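You operate a simulated robot arm through the tools that you are given. There is no shell and no other tool. Be economical: measure what you need, move in short steps, check, and stop when the job is done.

You run a simulated robot arm. Do the job below in one go: nothing can be reset, and whatever is moved stays where it is left.

JOB
Put the orange frame on the workbench away on the check bench. Then put the blue folded cloth from the front of the table on the grey mat. Then put one of the green signs from the table top on the blue pad. Then take the foil trays that says "2" from the green box and put it on the front of the table. Then push the drawer shut. Keep to this order. Set down upright: green sign, foil trays.

Only the result counts: the job must be done as asked and must still hold three seconds after the hand-in. Knocking over, shifting, dropping, spilling or breaking anything else fails it. Flat cloth is picked up by pressing the open fingertips on it (5 to 10 N) and closing them slowly along it; thin cloth reads only 2 to 8 mm in the jaws.

ROBOT AND FRAMES
A 7-joint arm with a two-finger gripper on a trunk, on a base that drives. Base frame: it is fixed to the floor where the robot stands at the start and does not move with it; the origin is under the middle of the robot, x ahead of it, y to its left, z up; the surface under the hand at the start is at about z = 0.85. Units: m, degrees, N and s.
With the tool pointing down near the work surface it reaches from about 0.32 to 0.76 m from the robot's upright axis, wherever it stands. Its first joint turns from -166.0 to 166.0 degrees. Places, roughly: blue pad (10x7x3 cm) [-0.1, -6.1, 0.6]; check bench [-1.6, -2.4, 0.8]; drawer [1.2, -11.2, 0.7]; foil trays [-3.25, -7.25, 1]; folded cloth [-0.5, -6, 0.5]; front of the table [-0.3, -5.6, 0.6]; green sign [0, -6.25, 0.5]; grey mat [-2.1, -8.6, 0.9]; orange frame [0.5, 0, 1]. Payload 1.71 kg.
The tool frame sits at the grasp point between the pads (the TCP): z along the fingers, y along the line on which they close. The tips reach 0.02 m beyond it. Largest opening 0.096 m; the body of the gripper starts 0.113 m behind the TCP.
Orientation is that of the tool frame in the base frame, as a unit quaternion [x, y, z, w]. With the fingers straight down and closing along the base's y, the tool's x points along the base's -x, its y along +y and its z along -z.

CONTROLS
- The arm moves only by the tool servo_tool. Its argument "plan" is a list of rows, each an object (a shift or turn left out is 0, a gripper value left out holds the last) with "travel": the shift along the base's x, y, z in m, a list of three; "rotation": the turn, a rotation vector about the base's x, y, z in degrees, a list of three. In form: [{"travel": [tx, ty, tz], "rotation": [wx, wy, wz]}, ...]. A call has 1 to 10 rows; each row is the pose to reach, as a shift and turn from the pose commanded when the call began. "fingers" is the finger opening in m, from 0 to 0.096, set as the call begins (left out, the last holds). A row lasts 0.2 s, in which the tool goes at most 0.05 m and 8.6 degrees; a call with a longer step from one row to the next is refused whole, and so is a gripper value outside its range. A pose out of reach is approached as far as the arm can. The call stops where the force on the tool passes 40 N (or 10 N more than at its start, if that is more) or the arm is blocked; 0.2 s more then pass. The fingers move at their own pace (about 0.153 m/s each) and stop on an object; they squeeze with about 30 N. The grip force told is the motor's: it shows also when the fingers shut on nothing. Time passes only in rows, and 0.2 s behind the last, so rows that repeat a pose let the fingers close. It gives the time, the measured TCP pose, the force on the tool (base axes), the opening and the grip force at its end, in the units of the frame above (readings bear some noise), with the torque about the TCP (base axes, N m) and any sound that the robot's microphone picked up.
- Cameras (640 x 400 px; columns grow to the right, rows downward): "scene" is now at [0.042, 0.1327, 1.572]; the picture's right is [-0.32, -0.95, 0.01], its down [-0.71, 0.23, -0.67] and it looks along [0.63, -0.21, -0.74] (base axes); focal length 261 px, centre (320, 200). "wrist" rides on the gripper at [0.066, 0.014, -0.145] in the tool frame; the picture's right is [-0.21, 0.98, 0.00], its down [-0.88, -0.18, -0.45] and it looks along [-0.44, -0.09, 0.90] (tool axes); focal length 275 px, centre (320, 200). There is no depth. A picture from a camera that has moved, and an enlarged one, comes with that camera's place and axes in the base frame and with its lens.
- grab_frame(camera): a new picture of that camera. It takes no simulated time.
- slide_trunk(by): slides the trunk up (or, below 0, down) by that many m; the arm and the scene camera ride with it, the base frame stays. It gives what a move gives, with no picture.
- base_move(legs): drives the robot by 1 to 6 legs, each [ahead, turn to the left] in m and degrees, along the robot's own axes; the way and the turn of a leg run together, so that a leg with both is an arc; at most 1.5 m and 180 degrees a leg. The arm and the cameras ride along, it lands a little off, and it stops where it bumps. It gives what a move gives.
- aim_head(pan, tilt): turns the head with the scene camera to pan (to the left, within 155 degrees either way) and tilt (down, from -29 to 69), counted from straight ahead of the robot. It gives what a move gives.
- close_up(camera, box): a new picture of the part [left, top, right, bottom] of that camera's present view, enlarged. It takes no simulated time.
- close_job(): hands the job in; it is judged then, once.

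Go step by step. Nothing tells you exact positions but the pictures and the camera data: compare them with the known pose of the tool, close in by small moves and look again before you grip or let go. The budget is 165 turns and 108 pictures, counting those below and the enlarged ones. Unless the task says otherwise, let go and move clear before handing in.

The tools are called after ">>>" as name(argument=value, ...) on one line, values as JSON. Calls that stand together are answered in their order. servo_tool: Moves the arm, as the interface text tells. Its arguments: {"type":"object","properties":{"plan":{"type":"array","items":{"type":"object","properties":{"travel":{"type":"array","items":{"type":"number"}},"rotation":{"type":"array","items":{"type":"number"}}}}},"fingers":{"type":"number"}},"required":["plan"]} The other tools are called the same way: slide_trunk (by) slides the trunk up or down; base_move (legs) drives the base; aim_head (pan, tilt) turns the head that bears the scene camera; grab_frame (camera) takes a picture; close_up (camera, box) takes an enlarged picture of a part of a camera's view; close_job () hands the job in.

At the start:

```text
time: 0.0
tool_pos: [0.4308, -0.1424, 1.1501]
tool_rot: [0.0, 1.0, 0.0, -0.001]
wrist_force: [-0.2, -0.6, -0.8]
ft_torque: [0.01, 0.0, -0.03]
finger_gap: 0.0961
gripper_force: 0.1
trunk travel left (down, up): [-0.175, 0.211]
robot x, y, heading: [-0.0028, 0.0057, 0.1]
head pan, tilt: [-18.4, 47.3]
```

scene: 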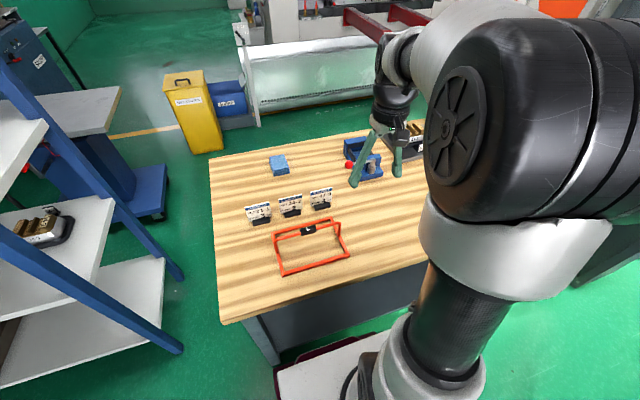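
wrist: 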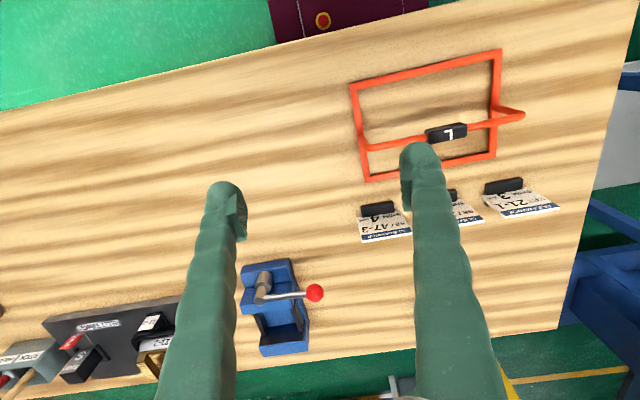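

I see the workbench with an orange wire frame whose black handle is near (0.5, 0.02). I'll look closer before moving.

>>> close_up(camera="scene", box=[220, 170, 380, 290])

>>> close_up(camera="wrist", box=[320, 30, 580, 250])

```text
3.33 times, centred on (300, 230) of scene
camera zoom: at [0.042, 0.1327, 1.572], right [-0.32, -0.95, 0.01], down [-0.71, 0.23, -0.67], along [0.63, -0.21, -0.74], focal length 870 px, centre (387, 100)
```

zoom: 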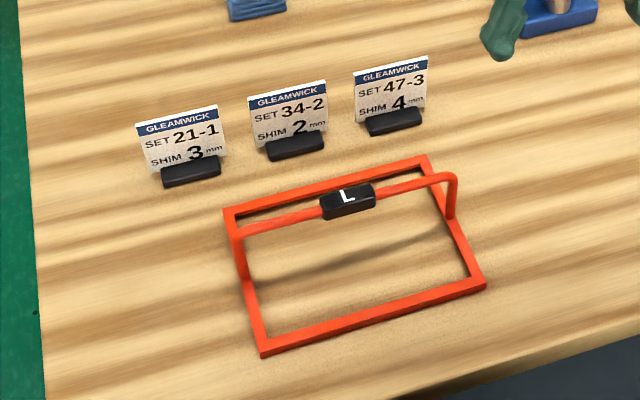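

```text
1.82 times, centred on (450, 140) of wrist
camera zoom: at [0.3655, -0.1275, 1.2957], right [0.21, 0.98, 0.0], down [0.88, -0.18, 0.44], along [0.43, -0.09, -0.9], focal length 500 px, centre (84, 309)
```

zoom: 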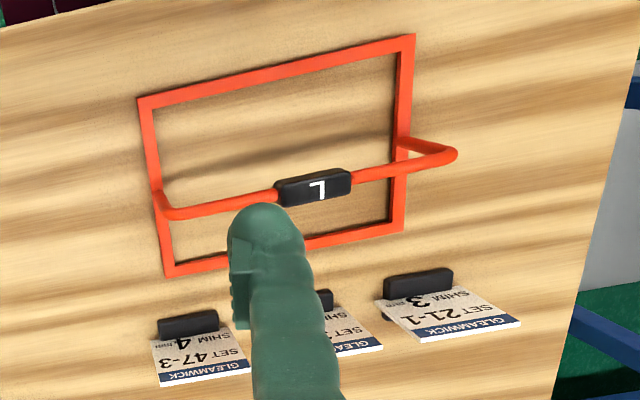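

The grip is at about (0.473, 0.02, 0.949), with the handle along y. I'll turn the tool 90° and come above it.

>>> servo_tool(fingers=0.096, plan=[{"travel": [0.004, 0.016, -0.008], "rotation": [0, 0, 8.5]}, {"travel": [0.008, 0.032, -0.016], "rotation": [0, 0, 17]}, {"travel": [0.012, 0.048, -0.024], "rotation": [0, 0, 25.5]}, {"travel": [0.016, 0.064, -0.032], "rotation": [0, 0, 34]}, {"travel": [0.02, 0.08, -0.04], "rotation": [0, 0, 42.5]}, {"travel": [0.024, 0.096, -0.048], "rotation": [0, 0, 51]}, {"travel": [0.028, 0.112, -0.056], "rotation": [0, 0, 59.5]}, {"travel": [0.032, 0.128, -0.064], "rotation": [0, 0, 68]}, {"travel": [0.036, 0.144, -0.072], "rotation": [0, 0, 76.5]}, {"travel": [0.0415, 0.162, -0.08], "rotation": [0, 0, 85]}])

>>> servo_tool(plan=[{"rotation": [0, 0, 5]}, {"rotation": [0, 0, 5]}])

>>> grab_frame(camera="wrist")

>>> grab_frame(camera="scene")

```text
time: 2.2
tool_pos: [0.4562, 0.0212, 1.0769]
tool_rot: [-0.676, 0.737, 0.006, 0.005]
wrist_force: [-0.1, 1.2, 0.3]
ft_torque: [0.01, 0.01, -0.01]
finger_gap: 0.0958
gripper_force: 0.0
trunk travel left (down, up): [-0.175, 0.211]
robot x, y, heading: [-0.0001, -0.0026, -0.1]
head pan, tilt: [-18.4, 47.3]
```

```text
time: 2.8
tool_pos: [0.4546, 0.0217, 1.0765]
tool_rot: [0.708, -0.706, -0.007, -0.005]
wrist_force: [0.4, -0.4, -0.6]
ft_torque: [-0.01, 0.0, 0.01]
finger_gap: 0.0962
gripper_force: 0.0
trunk travel left (down, up): [-0.175, 0.211]
robot x, y, heading: [0.0002, -0.0021, 0.0]
head pan, tilt: [-18.4, 47.3]
```

```text
103 pictures are left
camera wrist: at [0.4419, -0.0469, 1.2212], right [-0.98, 0.2, 0.0], down [0.18, 0.87, 0.46], along [0.09, 0.45, -0.89], focal length 275 px, centre (320, 200)
```

wrist: 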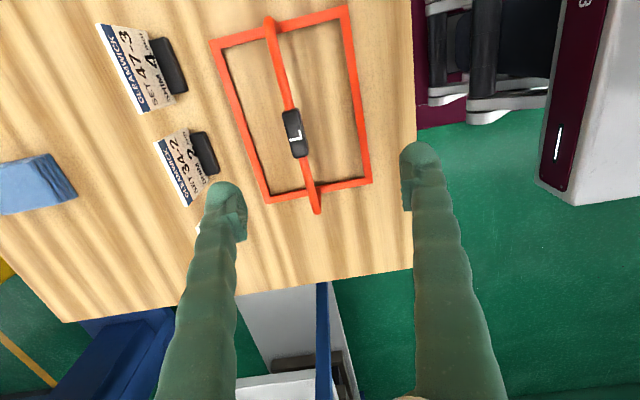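

```text
102 pictures are left
camera scene: at [0.0421, 0.1328, 1.572], right [-0.32, -0.95, 0.01], down [-0.71, 0.23, -0.67], along [0.63, -0.21, -0.74], focal length 261 px, centre (320, 200)
```

scene: 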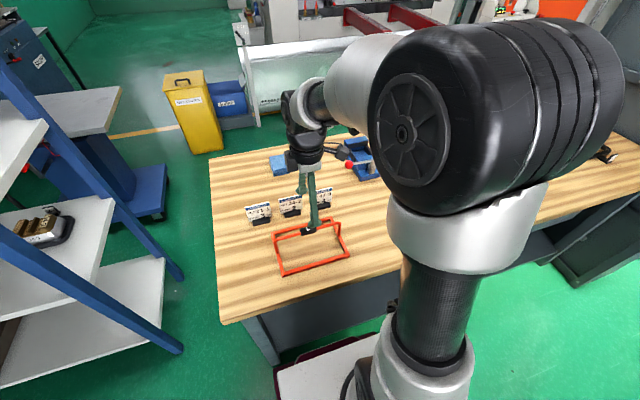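

The tool is turned and sits about 0.02 m short in x. I'll shift and descend partway, then look again.

>>> servo_tool(plan=[{"travel": [0.022, -0.003, -0.03]}, {"travel": [0.022, -0.003, -0.06]}, {"travel": [0.022, -0.003, -0.06]}])

>>> grab_frame(camera="wrist")

```text
time: 3.6
tool_pos: [0.4771, 0.0187, 1.0168]
tool_rot: [0.707, -0.707, -0.006, -0.005]
wrist_force: [-0.9, 0.3, 0.6]
ft_torque: [-0.01, -0.02, 0.01]
finger_gap: 0.0961
gripper_force: 0.0
trunk travel left (down, up): [-0.175, 0.211]
robot x, y, heading: [-0.003, 0.0009, 0.0]
head pan, tilt: [-18.4, 47.3]
```

```text
101 pictures are left
camera wrist: at [0.4638, -0.0494, 1.1601], right [-0.98, 0.21, 0.0], down [0.19, 0.87, 0.46], along [0.09, 0.45, -0.89], focal length 275 px, centre (320, 200)
```

wrist: 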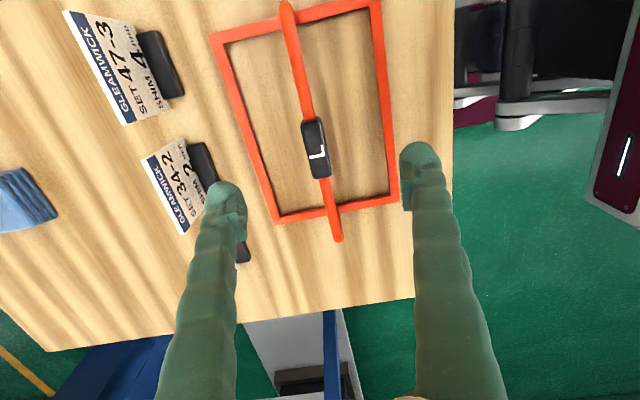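

Nearly aligned; I'll lower onto the grip and close.

>>> servo_tool(plan=[{"travel": [0.003, -0.005, -0.035]}, {"travel": [0.003, -0.005, -0.069]}, {"travel": [0.003, -0.005, -0.069]}])

>>> servo_tool(fingers=0.0, plan=[{"travel": [0, 0, 0]}, {"travel": [0, 0, 0]}, {"travel": [0, 0, 0]}])

>>> grab_frame(camera="wrist")

```text
time: 4.4
tool_pos: [0.4805, 0.0135, 0.9476]
tool_rot: [0.707, -0.707, -0.006, -0.005]
wrist_force: [-0.6, -0.3, -0.6]
ft_torque: [0.03, 0.02, -0.01]
finger_gap: 0.096
gripper_force: 0.0
trunk travel left (down, up): [-0.175, 0.211]
robot x, y, heading: [-0.0003, 0.0006, -0.1]
head pan, tilt: [-18.4, 47.3]
```

```text
time: 5.2
tool_pos: [0.4795, 0.0132, 0.948]
tool_rot: [-0.707, 0.707, 0.007, 0.006]
wrist_force: [0.4, 0.9, -0.1]
ft_torque: [-0.06, -0.01, 0.01]
finger_gap: 0.0169
gripper_force: 30.2
trunk travel left (down, up): [-0.175, 0.211]
robot x, y, heading: [0.0033, 0.0011, 0.3]
head pan, tilt: [-18.4, 47.3]
```

```text
100 pictures are left
camera wrist: at [0.4668, -0.0554, 1.0913], right [-0.98, 0.21, 0.0], down [0.19, 0.87, 0.46], along [0.09, 0.45, -0.89], focal length 275 px, centre (320, 200)
```

wrist: 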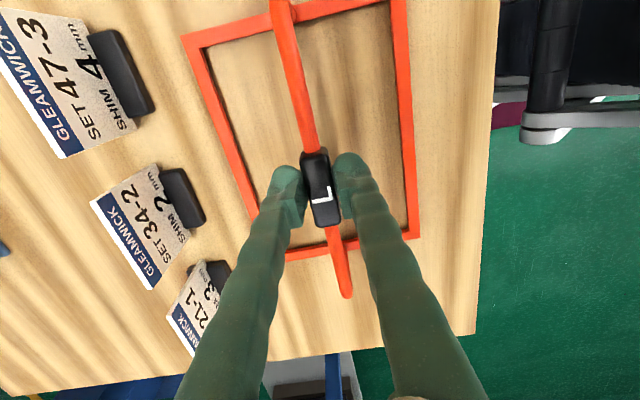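

Gripped at 17 mm. Lifting, then I look around for the way to the check bench.

>>> servo_tool(plan=[{"travel": [0, 0, 0.03]}, {"travel": [0, 0, 0.07]}, {"travel": [0, 0, 0.11]}, {"travel": [0, 0, 0.15]}, {"travel": [0, 0, 0.15]}])

>>> aim_head(pan=-120, tilt=20)

>>> grab_frame(camera="wrist")

>>> grab_frame(camera="scene")

```text
time: 6.4
tool_pos: [0.4785, 0.0113, 1.1]
tool_rot: [0.708, -0.707, -0.006, -0.005]
wrist_force: [-0.5, 0.6, -2.1]
ft_torque: [-0.01, 0.0, 0.0]
finger_gap: 0.0169
gripper_force: 29.9
trunk travel left (down, up): [-0.175, 0.211]
robot x, y, heading: [-0.0015, 0.001, 0.1]
head pan, tilt: [-18.4, 47.3]
```

```text
time: 8.2
tool_pos: [0.478, 0.01, 1.0979]
tool_rot: [0.707, -0.707, -0.006, -0.005]
wrist_force: [-0.2, 0.0, -1.5]
ft_torque: [-0.03, 0.0, -0.01]
finger_gap: 0.0169
gripper_force: 29.6
trunk travel left (down, up): [-0.175, 0.211]
robot x, y, heading: [0.0021, 0.0036, 0.1]
head pan, tilt: [-120.0, 20.0]
```

```text
99 pictures are left
camera wrist: at [0.4643, -0.0574, 1.2428], right [-0.98, 0.21, 0.0], down [0.19, 0.87, 0.46], along [0.09, 0.45, -0.89], focal length 275 px, centre (320, 200)
```

wrist: 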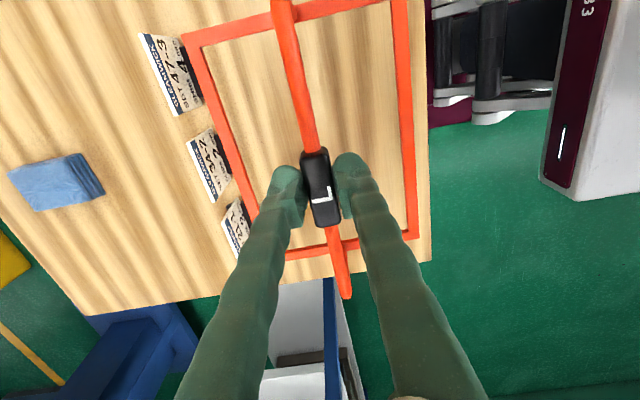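

```text
98 pictures are left
camera scene: at [-0.0789, 0.0771, 1.6158], right [-0.87, 0.5, 0.01], down [0.16, 0.3, -0.94], along [-0.47, -0.81, -0.33], focal length 261 px, centre (320, 200)
```

scene: 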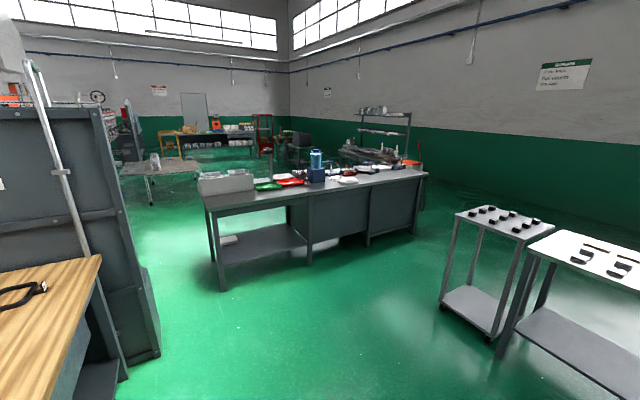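

The check bench should be the grey bench in the middle. I'll look at it closely.

>>> close_up(camera="scene", box=[180, 130, 440, 292])

>>> aim_head(pan=-150, tilt=40)

>>> grab_frame(camera="scene")

```text
2.46 times, centred on (310, 211) of scene
camera zoom: at [-0.0789, 0.0771, 1.6158], right [-0.87, 0.5, 0.01], down [0.16, 0.3, -0.94], along [-0.47, -0.81, -0.33], focal length 642 px, centre (345, 173)
```

zoom: 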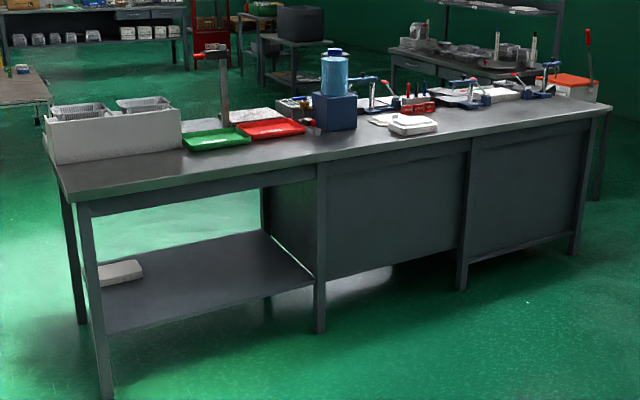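

```text
time: 9.1
tool_pos: [0.4777, 0.0106, 1.098]
tool_rot: [-0.707, 0.707, 0.007, 0.005]
wrist_force: [0.1, -0.3, -2.5]
ft_torque: [-0.04, 0.0, 0.03]
finger_gap: 0.0168
gripper_force: 30.0
trunk travel left (down, up): [-0.175, 0.211]
robot x, y, heading: [0.0029, 0.0003, -0.2]
head pan, tilt: [-150.0, 40.0]
```

```text
96 pictures are left
camera scene: at [-0.1065, 0.1152, 1.5849], right [-0.5, 0.87, 0.01], down [0.54, 0.32, -0.78], along [-0.67, -0.38, -0.63], focal length 261 px, centre (320, 200)
```

scene: 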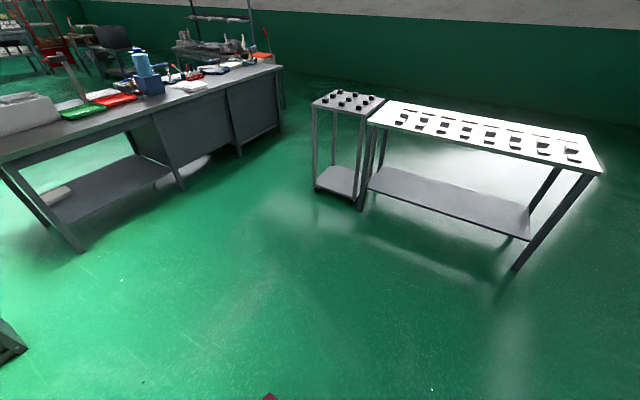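

The bench's front strip around x −1.1, y −2.15 looks free. I back off from the workbench, turn right and drive part way.

>>> base_move(legs=[[-1.0, 0], [0, -90], [0.9, 0]])

>>> aim_head(pan=0, tilt=40)

>>> grab_frame(camera="scene")

```text
time: 24.0
tool_pos: [-1.0097, -1.3865, 1.0974]
tool_rot: [0.0, 1.0, 0.0, 0.009]
wrist_force: [-0.5, 0.6, -2.6]
ft_torque: [-0.04, -0.01, 0.02]
finger_gap: 0.017
gripper_force: 29.8
trunk travel left (down, up): [-0.175, 0.211]
robot x, y, heading: [-1.0202, -0.9068, -90.4]
head pan, tilt: [-150.0, 40.0]
```

```text
time: 26.4
tool_pos: [-1.0096, -1.3693, 1.1053]
tool_rot: [-0.001, 1.0, -0.007, 0.007]
wrist_force: [0.4, -0.7, -3.1]
ft_torque: [-0.03, -0.02, 0.03]
finger_gap: 0.0169
gripper_force: 29.7
trunk travel left (down, up): [-0.175, 0.211]
robot x, y, heading: [-1.0195, -0.9087, -90.0]
head pan, tilt: [0.0, 40.0]
```

```text
95 pictures are left
camera scene: at [-0.865, -0.957, 1.5822], right [-1.0, 0.0, 0.0], down [0.0, 0.66, -0.76], along [0.0, -0.76, -0.66], focal length 261 px, centre (320, 200)
```

scene: 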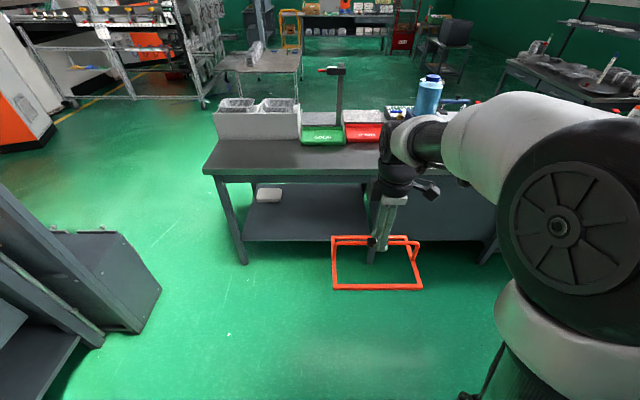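

The strip in front of the GOOD/reject trays is free, about 0.25 m deep. I drive closer and look.

>>> base_move(legs=[[0.72, 0]])

>>> aim_head(pan=0, tilt=55)

>>> grab_frame(camera="scene")

>>> grab_frame(camera="wrist")

```text
time: 30.5
tool_pos: [-1.0112, -2.0897, 1.1045]
tool_rot: [0.0, 1.0, -0.007, 0.007]
wrist_force: [0.2, -0.1, -1.8]
ft_torque: [0.0, -0.02, 0.0]
finger_gap: 0.0168
gripper_force: 30.5
trunk travel left (down, up): [-0.175, 0.211]
robot x, y, heading: [-1.0235, -1.6301, -90.5]
head pan, tilt: [0.0, 40.0]
```

```text
time: 31.3
tool_pos: [-1.0129, -2.073, 1.1123]
tool_rot: [0.002, 1.0, -0.015, 0.008]
wrist_force: [-0.7, 0.0, -1.9]
ft_torque: [0.01, 0.01, -0.02]
finger_gap: 0.0171
gripper_force: 30.1
trunk travel left (down, up): [-0.175, 0.211]
robot x, y, heading: [-1.0203, -1.6285, -90.1]
head pan, tilt: [0.0, 55.0]
```

```text
94 pictures are left
camera scene: at [-0.8667, -1.6635, 1.5619], right [-1.0, 0.0, 0.0], down [0.0, 0.83, -0.56], along [0.0, -0.56, -0.83], focal length 261 px, centre (320, 200)
```

scene: 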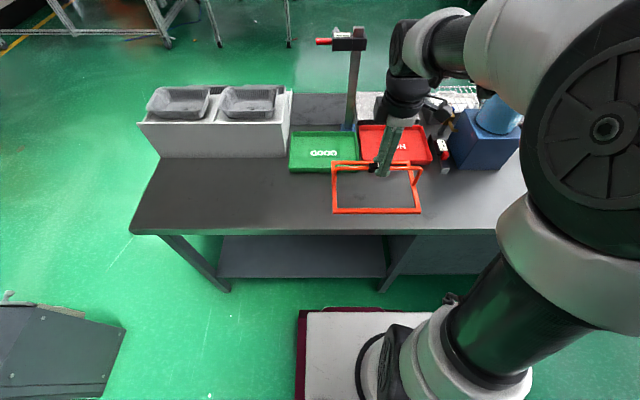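

```text
93 pictures are left
camera wrist: at [-1.0787, -2.0543, 1.2563], right [0.21, 0.98, -0.03], down [0.87, -0.17, 0.46], along [0.45, -0.12, -0.89], focal length 275 px, centre (320, 200)
```

wrist: 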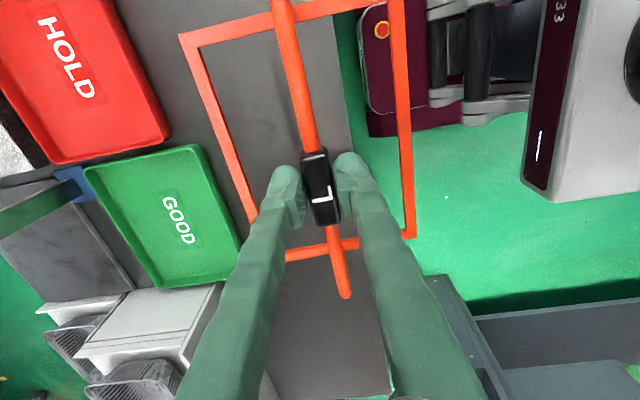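

Strip in front of the trays is clear. I extend to y ≈ −2.175 and lower to just above the surface.

>>> servo_tool(plan=[{"travel": [0, -0.035, 0], "rotation": [0.9, 0, 0]}, {"travel": [0, -0.07, 0], "rotation": [0.9, 0, 0]}, {"travel": [0, -0.1, -0.02], "rotation": [0.9, 0, 0]}, {"travel": [0, -0.1, -0.06], "rotation": [0.9, 0, 0]}, {"travel": [0, -0.1, -0.1], "rotation": [0.9, 0, 0]}, {"travel": [0, -0.1, -0.14], "rotation": [0.9, 0, 0]}, {"travel": [0, -0.1, -0.14], "rotation": [0.9, 0, 0]}])

>>> grab_frame(camera="scene")

>>> grab_frame(camera="wrist")

```text
time: 32.9
tool_pos: [-1.0124, -2.1728, 0.9704]
tool_rot: [0.0, 1.0, -0.007, 0.007]
wrist_force: [0.0, 0.9, -3.2]
ft_torque: [0.0, 0.04, -0.01]
finger_gap: 0.017
gripper_force: 29.8
trunk travel left (down, up): [-0.175, 0.211]
robot x, y, heading: [-1.0244, -1.625, -90.4]
head pan, tilt: [0.0, 55.0]
```

```text
92 pictures are left
camera scene: at [-0.8666, -1.6641, 1.5618], right [-1.0, 0.0, 0.0], down [0.0, 0.83, -0.56], along [0.0, -0.56, -0.83], focal length 261 px, centre (320, 200)
```

scene: 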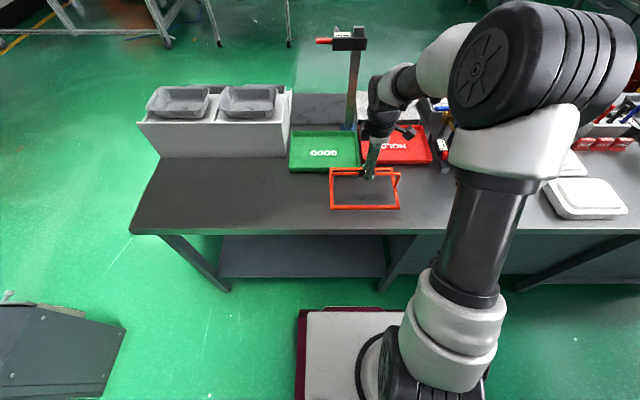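

```text
91 pictures are left
camera wrist: at [-1.0796, -2.1576, 1.1152], right [0.21, 0.98, -0.01], down [0.87, -0.18, 0.46], along [0.45, -0.1, -0.89], focal length 275 px, centre (320, 200)
```

wrist: 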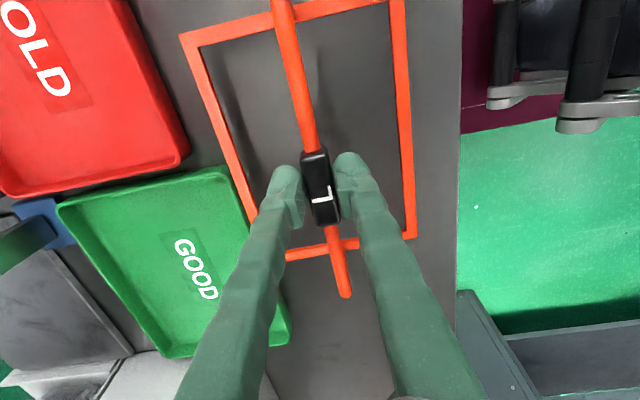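

Frame sits between trays and bench edge. I lower in small steps until contact.

>>> servo_tool(plan=[{"travel": [0, 0, -0.02]}, {"travel": [0, 0, -0.035]}, {"travel": [0, 0, -0.045]}, {"travel": [0, 0, -0.052]}, {"travel": [0, 0, -0.058]}])

>>> close_up(camera="scene", box=[280, 120, 460, 240])

```text
time: 34.1
tool_pos: [-1.0114, -2.1721, 0.9158]
tool_rot: [0.001, 1.0, -0.009, 0.008]
wrist_force: [-1.6, -1.8, 31.8]
ft_torque: [0.19, -0.01, -0.01]
finger_gap: 0.0128
gripper_force: 30.3
trunk travel left (down, up): [-0.175, 0.211]
robot x, y, heading: [-1.0181, -1.6275, -90.0]
head pan, tilt: [0.0, 55.0]
```

```text
3.33 times, centred on (370, 180) of scene
camera zoom: at [-0.8668, -1.6619, 1.5619], right [-1.0, 0.0, 0.0], down [0.0, 0.83, -0.56], along [0.0, -0.56, -0.83], focal length 870 px, centre (153, 267)
```

zoom: 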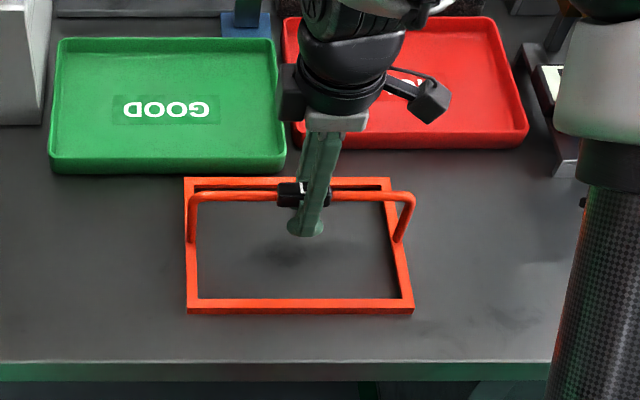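

Contact with the bench. I relieve the press slightly, open partially and rise.

>>> servo_tool(plan=[{"travel": [0, 0, 0.004]}, {"travel": [0, 0, 0.004]}])

>>> servo_tool(fingers=0.07, plan=[{"travel": [0, 0, 0]}, {"travel": [0, 0, 0]}, {"travel": [0, 0, 0]}])

>>> servo_tool(plan=[{"travel": [0, 0, 0.04]}, {"travel": [0, 0, 0.08]}, {"travel": [0, 0, 0.12]}, {"travel": [0, 0, 0.16]}, {"travel": [0, 0.04, 0.2]}, {"travel": [0, 0.08, 0.24]}])

>>> close_up(camera="scene", box=[280, 120, 460, 240])

```text
time: 34.7
tool_pos: [-1.0117, -2.1716, 0.9169]
tool_rot: [0.001, 1.0, -0.005, 0.007]
wrist_force: [0.5, -0.8, -1.8]
ft_torque: [0.02, 0.01, -0.03]
finger_gap: 0.0127
gripper_force: 30.4
trunk travel left (down, up): [-0.175, 0.211]
robot x, y, heading: [-1.0211, -1.6327, -90.5]
head pan, tilt: [0.0, 55.0]
```

```text
time: 35.5
tool_pos: [-1.0117, -2.1721, 0.9198]
tool_rot: [0.0, 1.0, -0.007, 0.008]
wrist_force: [0.5, -0.6, 0.3]
ft_torque: [-0.01, -0.01, -0.04]
finger_gap: 0.07
gripper_force: 0.1
trunk travel left (down, up): [-0.175, 0.211]
robot x, y, heading: [-1.0207, -1.6293, -90.2]
head pan, tilt: [0.0, 55.0]
```

```text
refused: row 5 steps farther than a row can; nothing moved
```

```text
3.33 times, centred on (370, 180) of scene
camera zoom: at [-0.8666, -1.6643, 1.5618], right [-1.0, 0.0, 0.0], down [0.0, 0.83, -0.56], along [0.0, -0.56, -0.83], focal length 870 px, centre (153, 267)
```

zoom: 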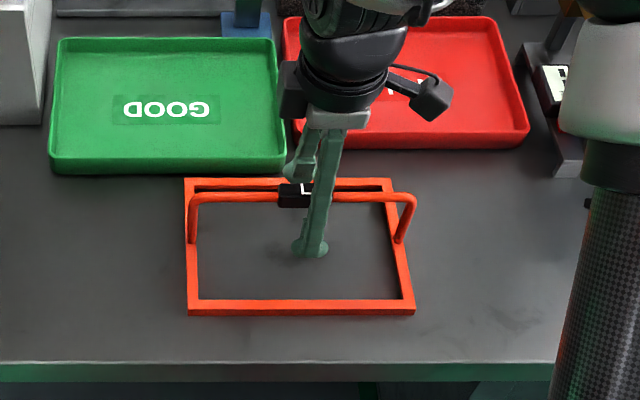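

Frame stands on the check bench. I rise, back the base off, and look further along.

>>> servo_tool(plan=[{"travel": [0, 0, 0.04]}, {"travel": [0, 0, 0.08]}, {"travel": [0, 0, 0.12]}, {"travel": [0, 0, 0.16]}, {"travel": [0, 0.02, 0.2]}, {"travel": [0, 0.05, 0.23]}, {"travel": [0, 0.09, 0.24]}, {"travel": [0, 0.09, 0.24]}])

>>> base_move(legs=[[-0.5, 0]])

>>> aim_head(pan=20, tilt=15)

>>> grab_frame(camera="scene")

>>> aim_head(pan=60, tilt=30)

>>> grab_frame(camera="scene")

```text
time: 37.3
tool_pos: [-1.0117, -2.0827, 1.1578]
tool_rot: [0.001, 1.0, -0.006, 0.007]
wrist_force: [0.2, 0.2, 0.0]
ft_torque: [0.01, 0.01, 0.0]
finger_gap: 0.07
gripper_force: 0.0
trunk travel left (down, up): [-0.175, 0.211]
robot x, y, heading: [-1.0259, -1.6299, -90.0]
head pan, tilt: [0.0, 55.0]
```

```text
time: 40.4
tool_pos: [-1.0099, -1.5798, 1.1583]
tool_rot: [0.001, 1.0, -0.007, 0.007]
wrist_force: [-0.2, 0.1, 0.2]
ft_torque: [-0.04, 0.01, 0.01]
finger_gap: 0.07
gripper_force: 0.0
trunk travel left (down, up): [-0.175, 0.211]
robot x, y, heading: [-1.019, -1.1229, -89.9]
head pan, tilt: [0.0, 55.0]
```

```text
time: 41.5
tool_pos: [-1.011, -1.5628, 1.1655]
tool_rot: [0.002, 1.0, -0.014, 0.007]
wrist_force: [0.9, 0.5, 0.5]
ft_torque: [-0.01, 0.01, -0.01]
finger_gap: 0.0698
gripper_force: 0.0
trunk travel left (down, up): [-0.175, 0.211]
robot x, y, heading: [-1.0186, -1.1265, -90.1]
head pan, tilt: [20.0, 15.0]
```

```text
88 pictures are left
camera scene: at [-0.8333, -1.178, 1.6217], right [-0.94, -0.34, -0.01], down [-0.09, 0.26, -0.96], along [0.33, -0.9, -0.27], focal length 261 px, centre (320, 200)
```

scene: 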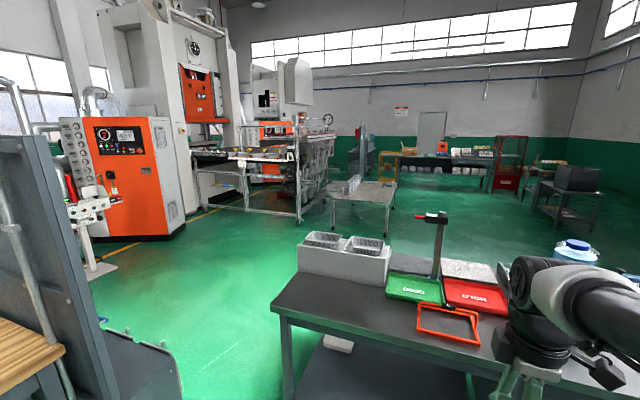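

```text
time: 42.6
tool_pos: [-1.0107, -1.5633, 1.1634]
tool_rot: [0.001, 1.0, -0.015, 0.007]
wrist_force: [0.5, -0.1, -0.5]
ft_torque: [0.0, -0.02, 0.01]
finger_gap: 0.0699
gripper_force: 0.1
trunk travel left (down, up): [-0.175, 0.211]
robot x, y, heading: [-1.0206, -1.1246, -90.0]
head pan, tilt: [60.0, 30.0]
```

```text
87 pictures are left
camera scene: at [-0.7867, -1.1359, 1.5983], right [-0.5, -0.86, -0.01], down [-0.43, 0.27, -0.86], along [0.75, -0.43, -0.51], focal length 261 px, centre (320, 200)
```

scene: 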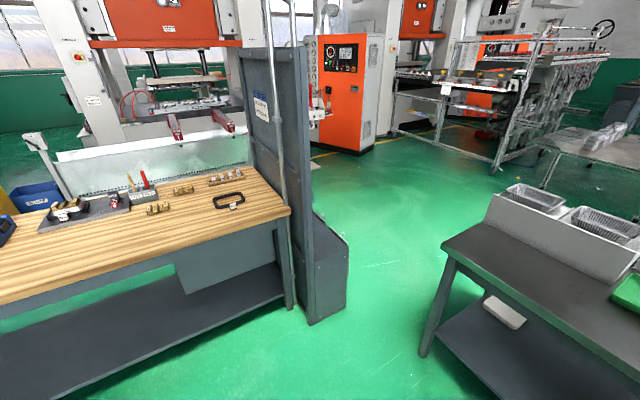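

The left gap is about 0.65 m. I check the right end of the bench before choosing a way.

>>> aim_head(pan=-55, tilt=25)

>>> grab_frame(camera="scene")

```text
time: 44.5
tool_pos: [-1.0099, -1.5618, 1.1645]
tool_rot: [0.0, 1.0, -0.015, 0.007]
wrist_force: [0.0, 0.1, -0.6]
ft_torque: [0.01, 0.01, 0.02]
finger_gap: 0.0696
gripper_force: 0.1
trunk travel left (down, up): [-0.175, 0.211]
robot x, y, heading: [-1.0183, -1.1272, -90.0]
head pan, tilt: [-55.0, 25.0]
```

```text
86 pictures are left
camera scene: at [-0.9405, -1.1433, 1.6061], right [-0.57, 0.82, 0.01], down [0.35, 0.26, -0.9], along [-0.74, -0.51, -0.43], focal length 261 px, centre (320, 200)
```

scene: 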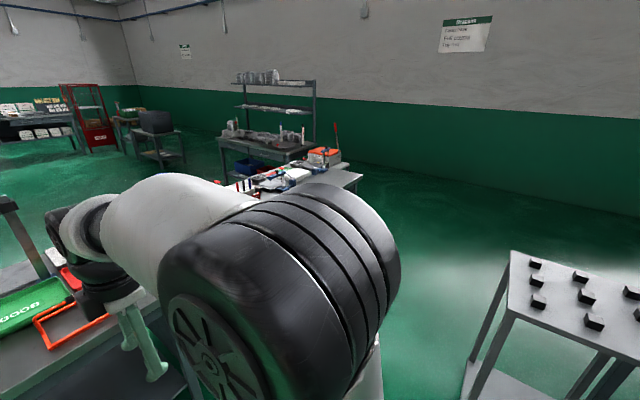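

The right side has a wide corridor (bench end x ≈ −2.85, wall x ≈ −5.6), safer than the tight left gap. I take that way.

>>> base_move(legs=[[0.38, 0], [0, -90], [1.5, 0]])

>>> aim_head(pan=30, tilt=25)

>>> grab_frame(camera="scene")

```text
time: 58.9
tool_pos: [-2.9138, -1.4845, 1.1652]
tool_rot: [0.713, 0.701, -0.015, -0.005]
wrist_force: [-0.4, 0.0, -0.3]
ft_torque: [0.01, 0.01, -0.03]
finger_gap: 0.0699
gripper_force: 0.1
trunk travel left (down, up): [-0.175, 0.211]
robot x, y, heading: [-2.4789, -1.483, 179.2]
head pan, tilt: [-55.0, 25.0]
```

```text
time: 60.5
tool_pos: [-2.8961, -1.4859, 1.1711]
tool_rot: [0.713, 0.7, -0.022, -0.011]
wrist_force: [0.3, 0.0, 0.2]
ft_torque: [0.0, 0.03, -0.02]
finger_gap: 0.0702
gripper_force: 0.1
trunk travel left (down, up): [-0.175, 0.211]
robot x, y, heading: [-2.4754, -1.4832, 178.5]
head pan, tilt: [30.0, 25.0]
```

```text
85 pictures are left
camera scene: at [-2.5267, -1.6787, 1.6056], right [-0.48, 0.88, -0.01], down [0.38, 0.2, -0.9], along [-0.79, -0.44, -0.44], focal length 261 px, centre (320, 200)
```

scene: 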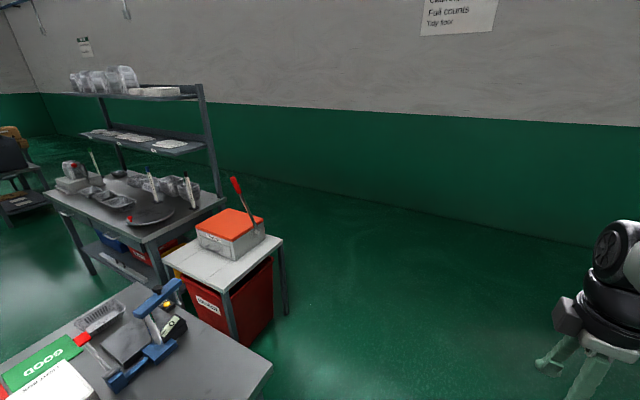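

Small balance table reaches x ≈ −3.7; I keep x ≈ −4.35, then turn and drive along −y.

>>> base_move(legs=[[1.4, 0], [0.45, 0], [0, 91.5], [1.5, 0]])

>>> aim_head(pan=25, tilt=22)

>>> grab_frame(camera="scene")

```text
time: 82.4
tool_pos: [-4.4222, -3.301, 1.1721]
tool_rot: [0.03, 0.999, -0.022, 0.005]
wrist_force: [0.0, -0.6, 0.8]
ft_torque: [0.01, -0.03, 0.0]
finger_gap: 0.0701
gripper_force: 0.0
trunk travel left (down, up): [-0.175, 0.211]
robot x, y, heading: [-4.4088, -2.8838, -93.4]
head pan, tilt: [30.0, 25.0]
```

```text
time: 83.1
tool_pos: [-4.4203, -3.2865, 1.1758]
tool_rot: [0.03, 0.999, -0.029, 0.006]
wrist_force: [0.4, -0.2, 0.4]
ft_torque: [0.0, -0.02, -0.04]
finger_gap: 0.0699
gripper_force: 0.1
trunk travel left (down, up): [-0.175, 0.211]
robot x, y, heading: [-4.4068, -2.8878, -93.6]
head pan, tilt: [25.0, 22.0]
```

```text
84 pictures are left
camera scene: at [-4.2166, -2.9441, 1.6102], right [-0.93, -0.37, -0.01], down [-0.14, 0.37, -0.92], along [0.34, -0.85, -0.39], focal length 261 px, centre (320, 200)
```

scene: 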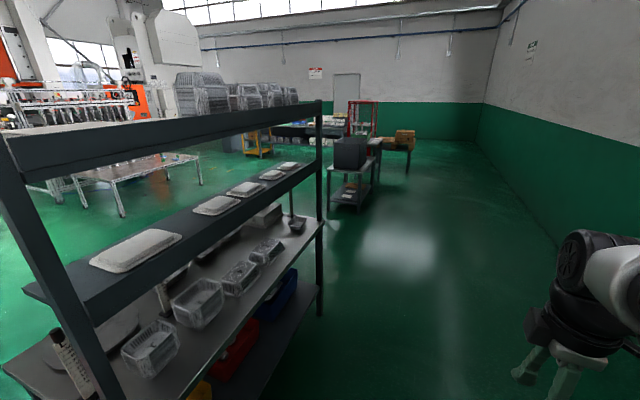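

Open floor beyond the shelf unit. I zoom on what lies ahead to plan the way to the table.

>>> close_up(camera="scene", box=[200, 60, 440, 210])

>>> base_move(legs=[[1.5, 3.5], [0.7, 0], [0, 60]])

>>> aim_head(pan=20, tilt=25)

>>> grab_frame(camera="scene")

```text
2.67 times, centred on (320, 135) of scene
camera zoom: at [-4.2166, -2.9441, 1.6102], right [-0.93, -0.37, -0.01], down [-0.14, 0.37, -0.92], along [0.34, -0.85, -0.39], focal length 696 px, centre (320, 373)
```

zoom: 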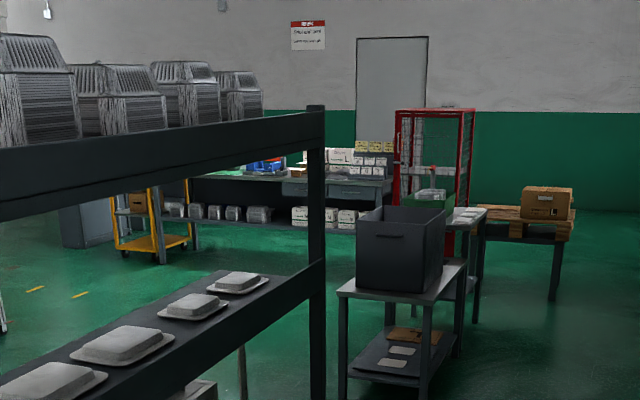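

```text
time: 98.0
tool_pos: [-4.1592, -5.2957, 1.1768]
tool_rot: [-0.487, 0.873, -0.023, 0.021]
wrist_force: [-0.4, 0.3, -0.7]
ft_torque: [-0.01, -0.03, 0.01]
finger_gap: 0.0701
gripper_force: 0.1
trunk travel left (down, up): [-0.175, 0.211]
robot x, y, heading: [-4.5069, -5.0999, -31.2]
head pan, tilt: [25.0, 22.0]
```

```text
time: 98.6
tool_pos: [-4.1704, -5.2888, 1.1816]
tool_rot: [-0.488, 0.872, -0.028, 0.023]
wrist_force: [0.3, -0.8, -0.5]
ft_torque: [0.03, 0.08, 0.05]
finger_gap: 0.07
gripper_force: 0.0
trunk travel left (down, up): [-0.175, 0.211]
robot x, y, heading: [-4.5067, -5.095, -31.5]
head pan, tilt: [20.0, 25.0]
```

```text
82 pictures are left
camera scene: at [-4.3616, -4.9661, 1.6053], right [-0.2, -0.98, -0.01], down [-0.43, 0.09, -0.9], along [0.88, -0.18, -0.44], focal length 261 px, centre (320, 200)
```

scene: 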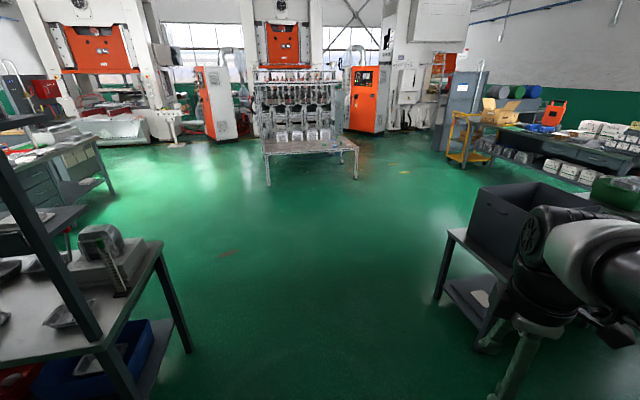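

The steel table's long front edge faces −x, at x ≈ −0.5. I zoom on it, then drive towards it along y ≈ −5.8.

>>> close_up(camera="scene", box=[250, 90, 370, 190])

>>> base_move(legs=[[0, 18], [1.5, 0], [1.0, 0]])

>>> aim_head(pan=0, tilt=30)

>>> grab_frame(camera="scene")

```text
4.00 times, centred on (310, 140) of scene
camera zoom: at [-4.3616, -4.9661, 1.6053], right [-0.2, -0.98, -0.01], down [-0.43, 0.09, -0.9], along [0.88, -0.18, -0.44], focal length 1043 px, centre (360, 440)
```

zoom: 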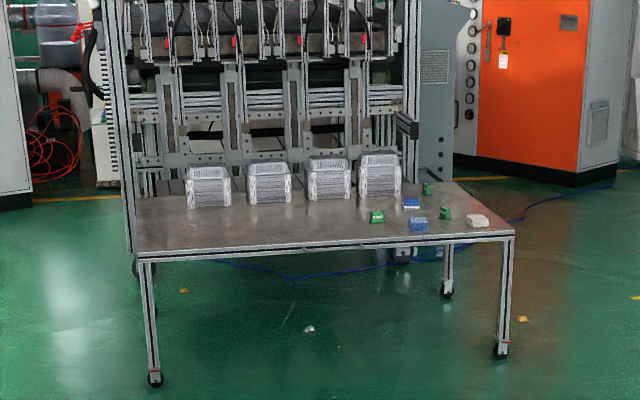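

```text
time: 113.0
tool_pos: [-1.6813, -5.7837, 1.1826]
tool_rot: [-0.614, 0.789, -0.025, 0.028]
wrist_force: [0.1, 0.2, -0.4]
ft_torque: [0.0, -0.02, 0.02]
finger_gap: 0.0702
gripper_force: 0.1
trunk travel left (down, up): [-0.175, 0.211]
robot x, y, heading: [-2.0561, -5.7031, -14.1]
head pan, tilt: [20.0, 25.0]
```

```text
time: 113.8
tool_pos: [-1.7004, -5.777, 1.1898]
tool_rot: [-0.613, 0.788, -0.034, 0.034]
wrist_force: [-0.4, -0.5, -0.7]
ft_torque: [0.01, -0.09, -0.01]
finger_gap: 0.0702
gripper_force: 0.2
trunk travel left (down, up): [-0.175, 0.211]
robot x, y, heading: [-2.0557, -5.6999, -14.2]
head pan, tilt: [0.0, 30.0]
```

```text
80 pictures are left
camera scene: at [-1.9657, -5.5624, 1.5976], right [-0.25, -0.97, 0.0], down [-0.5, 0.13, -0.86], along [0.83, -0.21, -0.51], focal length 261 px, centre (320, 200)
```

scene: 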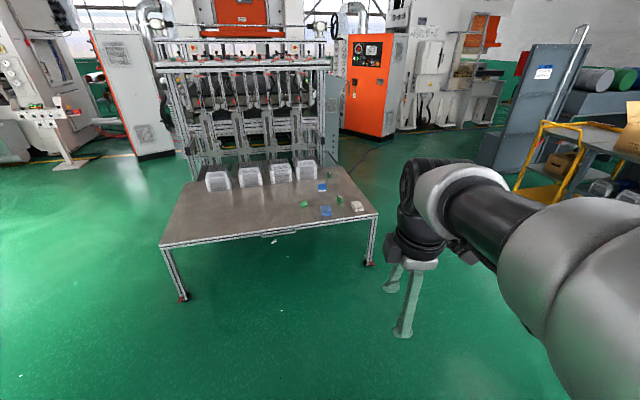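

>>> close_up(camera="scene", box=[150, 150, 390, 300])

```text
2.67 times, centred on (270, 225) of scene
camera zoom: at [-1.9657, -5.5624, 1.5976], right [-0.25, -0.97, 0.0], down [-0.5, 0.13, -0.86], along [0.83, -0.21, -0.51], focal length 696 px, centre (453, 133)
```

zoom: 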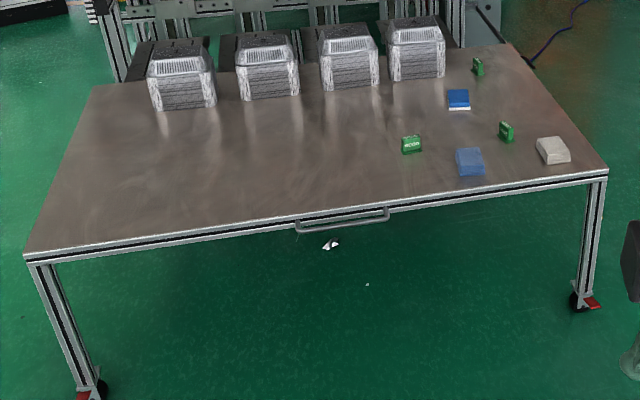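

The cloth is at about (−0.46, −6.0) on a low table (z ≈ 0.57). Driving to stand at the front, facing +x.

>>> base_move(legs=[[0, -2], [0.98, 0], [0, 16.2]])

>>> slide_trunk(by=-0.17)

>>> aim_head(pan=-5, tilt=50)

>>> grab_frame(camera="scene")

>>> grab_frame(camera="wrist")

```text
time: 120.7
tool_pos: [-0.746, -5.9603, 1.1887]
tool_rot: [-0.706, 0.707, -0.027, 0.038]
wrist_force: [0.6, 1.2, 0.6]
ft_torque: [0.01, 0.03, 0.01]
finger_gap: 0.07
gripper_force: 0.0
trunk travel left (down, up): [-0.175, 0.211]
robot x, y, heading: [-1.1092, -5.9799, -0.5]
head pan, tilt: [0.0, 30.0]
```

```text
time: 122.6
tool_pos: [-0.7634, -5.9606, 1.0236]
tool_rot: [-0.705, 0.707, -0.033, 0.044]
wrist_force: [0.1, 0.6, 0.3]
ft_torque: [0.0, 0.01, 0.02]
finger_gap: 0.07
gripper_force: 0.1
trunk travel left (down, up): [-0.005, 0.381]
robot x, y, heading: [-1.113, -5.9763, -0.1]
head pan, tilt: [0.0, 30.0]
```

```text
time: 123.4
tool_pos: [-0.7639, -5.9607, 1.0236]
tool_rot: [-0.706, 0.707, -0.032, 0.043]
wrist_force: [0.3, 0.1, -0.3]
ft_torque: [-0.01, 0.02, -0.01]
finger_gap: 0.0702
gripper_force: 0.1
trunk travel left (down, up): [-0.005, 0.381]
robot x, y, heading: [-1.1132, -5.9753, -0.2]
head pan, tilt: [-5.0, 50.0]
```

```text
78 pictures are left
camera scene: at [-1.0712, -5.8248, 1.3982], right [-0.09, -1.0, 0.0], down [-0.77, 0.07, -0.63], along [0.63, -0.06, -0.78], focal length 261 px, centre (320, 200)
```

scene: 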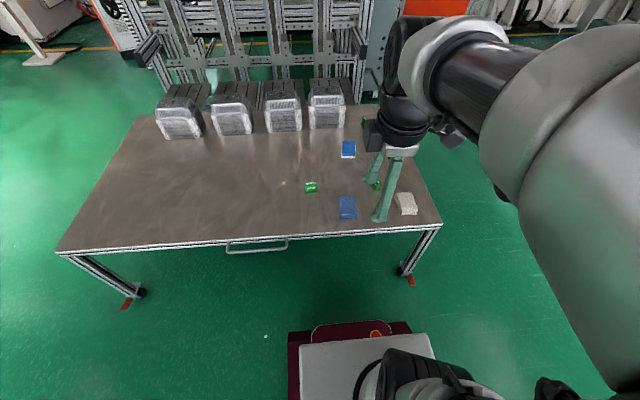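

```text
77 pictures are left
camera wrist: at [-0.7932, -6.0289, 1.1654], right [-0.97, 0.21, -0.1], down [0.14, 0.87, 0.48], along [0.19, 0.45, -0.87], focal length 275 px, centre (320, 200)
```

wrist: 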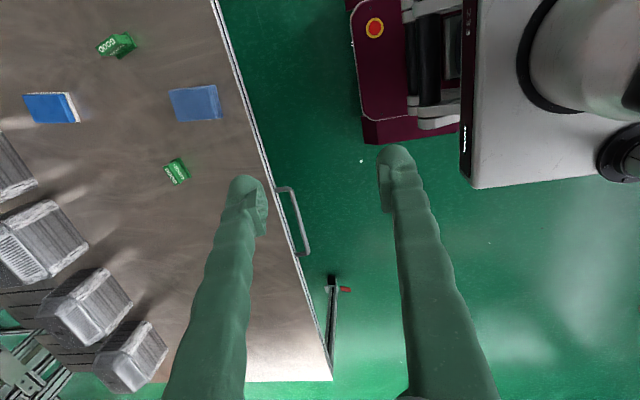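

The cloth sits at about (−0.446, −6.0, 0.56). I drive 0.12 m closer, level the tool and come above it.

>>> base_move(legs=[[0.12, 0]])

>>> servo_tool(fingers=0.06, plan=[{"travel": [0.03, -0.006, -0.03], "rotation": [-0.9, 6.1, 0]}, {"travel": [0.06, -0.012, -0.06], "rotation": [-0.9, 6.1, 0]}, {"travel": [0.09, -0.018, -0.09], "rotation": [-0.9, 6.1, 0]}, {"travel": [0.12, -0.024, -0.12], "rotation": [-0.9, 6.1, 0]}, {"travel": [0.15, -0.03, -0.15], "rotation": [-0.9, 6.1, 0]}, {"travel": [0.18, -0.036, -0.18], "rotation": [-0.9, 6.1, 0]}, {"travel": [0.198, -0.039, -0.22], "rotation": [-0.9, 6.1, 0]}, {"travel": [0.198, -0.039, -0.26], "rotation": [-0.9, 6.1, 0]}, {"travel": [0.198, -0.039, -0.28], "rotation": [-0.9, 6.1, 0]}, {"travel": [0.198, -0.039, -0.28], "rotation": [-0.9, 6.1, 0]}])

>>> grab_frame(camera="wrist")

>>> close_up(camera="scene", box=[260, 120, 460, 260])

```text
time: 124.7
tool_pos: [-0.6501, -5.9625, 1.0245]
tool_rot: [-0.704, 0.708, -0.034, 0.044]
wrist_force: [0.7, 0.2, -0.5]
ft_torque: [0.03, 0.07, 0.02]
finger_gap: 0.07
gripper_force: 0.1
trunk travel left (down, up): [-0.005, 0.381]
robot x, y, heading: [-0.9921, -5.9779, -0.3]
head pan, tilt: [-5.0, 50.0]
```

```text
time: 126.9
tool_pos: [-0.4514, -6.0018, 0.7427]
tool_rot: [-0.705, 0.709, -0.001, 0.0]
wrist_force: [0.2, 0.7, 0.8]
ft_torque: [-0.02, -0.02, -0.02]
finger_gap: 0.06
gripper_force: 0.0
trunk travel left (down, up): [-0.005, 0.381]
robot x, y, heading: [-0.9955, -5.974, -0.3]
head pan, tilt: [-5.0, 50.0]
```

```text
76 pictures are left
camera wrist: at [-0.465, -6.0672, 0.8886], right [-0.98, 0.21, 0.0], down [0.19, 0.88, 0.44], along [0.1, 0.43, -0.9], focal length 275 px, centre (320, 200)
```

wrist: 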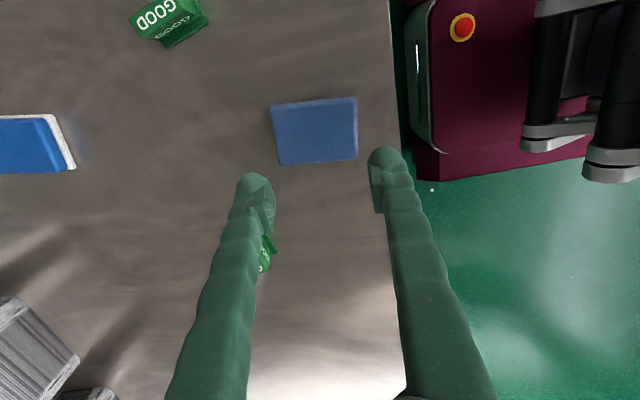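

```text
2.86 times, centred on (360, 190) of scene
camera zoom: at [-0.9522, -5.8254, 1.3982], right [-0.09, -1.0, 0.0], down [-0.77, 0.07, -0.63], along [0.63, -0.06, -0.78], focal length 745 px, centre (206, 229)
```

zoom: 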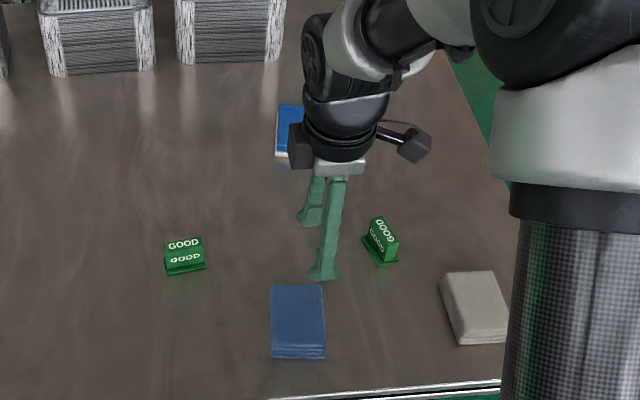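

The folded cloth spans about 0.10 × 0.07 m centred near (−0.441, −6.0). I descend to just above, then press.

>>> servo_tool(plan=[{"travel": [0.009, 0.001, -0.04]}, {"travel": [0.009, 0.001, -0.08]}, {"travel": [0.009, 0.001, -0.115]}, {"travel": [0.009, 0.001, -0.13]}, {"travel": [0.009, 0.001, -0.137]}, {"travel": [0.009, 0.001, -0.142]}])

>>> grab_frame(camera="wrist")

```text
time: 128.3
tool_pos: [-0.4419, -5.9997, 0.6022]
tool_rot: [-0.705, 0.709, -0.002, 0.0]
wrist_force: [-0.5, -0.3, -0.1]
ft_torque: [-0.02, 0.0, 0.0]
finger_gap: 0.0597
gripper_force: 0.1
trunk travel left (down, up): [-0.005, 0.381]
robot x, y, heading: [-0.9933, -5.9763, -0.3]
head pan, tilt: [-5.0, 50.0]
```

```text
74 pictures are left
camera wrist: at [-0.456, -6.0657, 0.7471], right [-0.98, 0.21, 0.0], down [0.19, 0.88, 0.44], along [0.1, 0.43, -0.9], focal length 275 px, centre (320, 200)
```

wrist: 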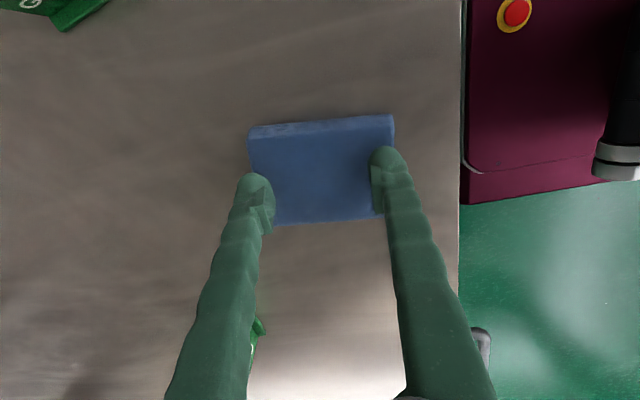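

Centred over the cloth. I narrow to 0.05 m and press gently.

>>> servo_tool(fingers=0.05, plan=[{"travel": [0, -0.001, -0.006]}, {"travel": [0, -0.001, -0.01]}, {"travel": [0, -0.001, -0.014]}])

```text
time: 128.9
tool_pos: [-0.4497, -6.0016, 0.6058]
tool_rot: [-0.705, 0.709, -0.009, 0.008]
wrist_force: [-0.6, -0.7, 0.0]
ft_torque: [0.0, -0.01, -0.01]
finger_gap: 0.0499
gripper_force: 0.0
trunk travel left (down, up): [-0.005, 0.381]
robot x, y, heading: [-0.9922, -5.9775, -0.6]
head pan, tilt: [-5.0, 50.0]
stopped in row 2: the force on the tool passed its limit at 47 N (the readings are from after the stop); the commanded pose is now the measured one
```

Contact came sooner than thought (cloth top near z 0.577). I level the tool and approach in 1 mm steps.

>>> servo_tool(plan=[{"travel": [0.007, 0.001, 0.0], "rotation": [0, 1.2, 0]}, {"travel": [0.007, 0.001, 0.0], "rotation": [0, 1.2, 0]}])

>>> servo_tool(plan=[{"travel": [0, 0, -0.001]}, {"travel": [0, 0, -0.002]}, {"travel": [0, 0, -0.003]}, {"travel": [0, 0, -0.004]}])

```text
time: 129.5
tool_pos: [-0.4423, -5.9993, 0.6054]
tool_rot: [-0.705, 0.709, 0.0, 0.0]
wrist_force: [-1.0, -0.3, 0.2]
ft_torque: [0.02, 0.02, -0.01]
finger_gap: 0.0503
gripper_force: 0.0
trunk travel left (down, up): [-0.005, 0.381]
robot x, y, heading: [-0.9911, -5.9762, -0.5]
head pan, tilt: [-5.0, 50.0]
```

```text
time: 130.5
tool_pos: [-0.4414, -6.0001, 0.6029]
tool_rot: [-0.705, 0.709, -0.001, 0.0]
wrist_force: [-0.1, -0.5, -0.3]
ft_torque: [0.02, 0.02, -0.01]
finger_gap: 0.0498
gripper_force: 0.1
trunk travel left (down, up): [-0.005, 0.381]
robot x, y, heading: [-0.9936, -5.972, -0.4]
head pan, tilt: [-5.0, 50.0]
```

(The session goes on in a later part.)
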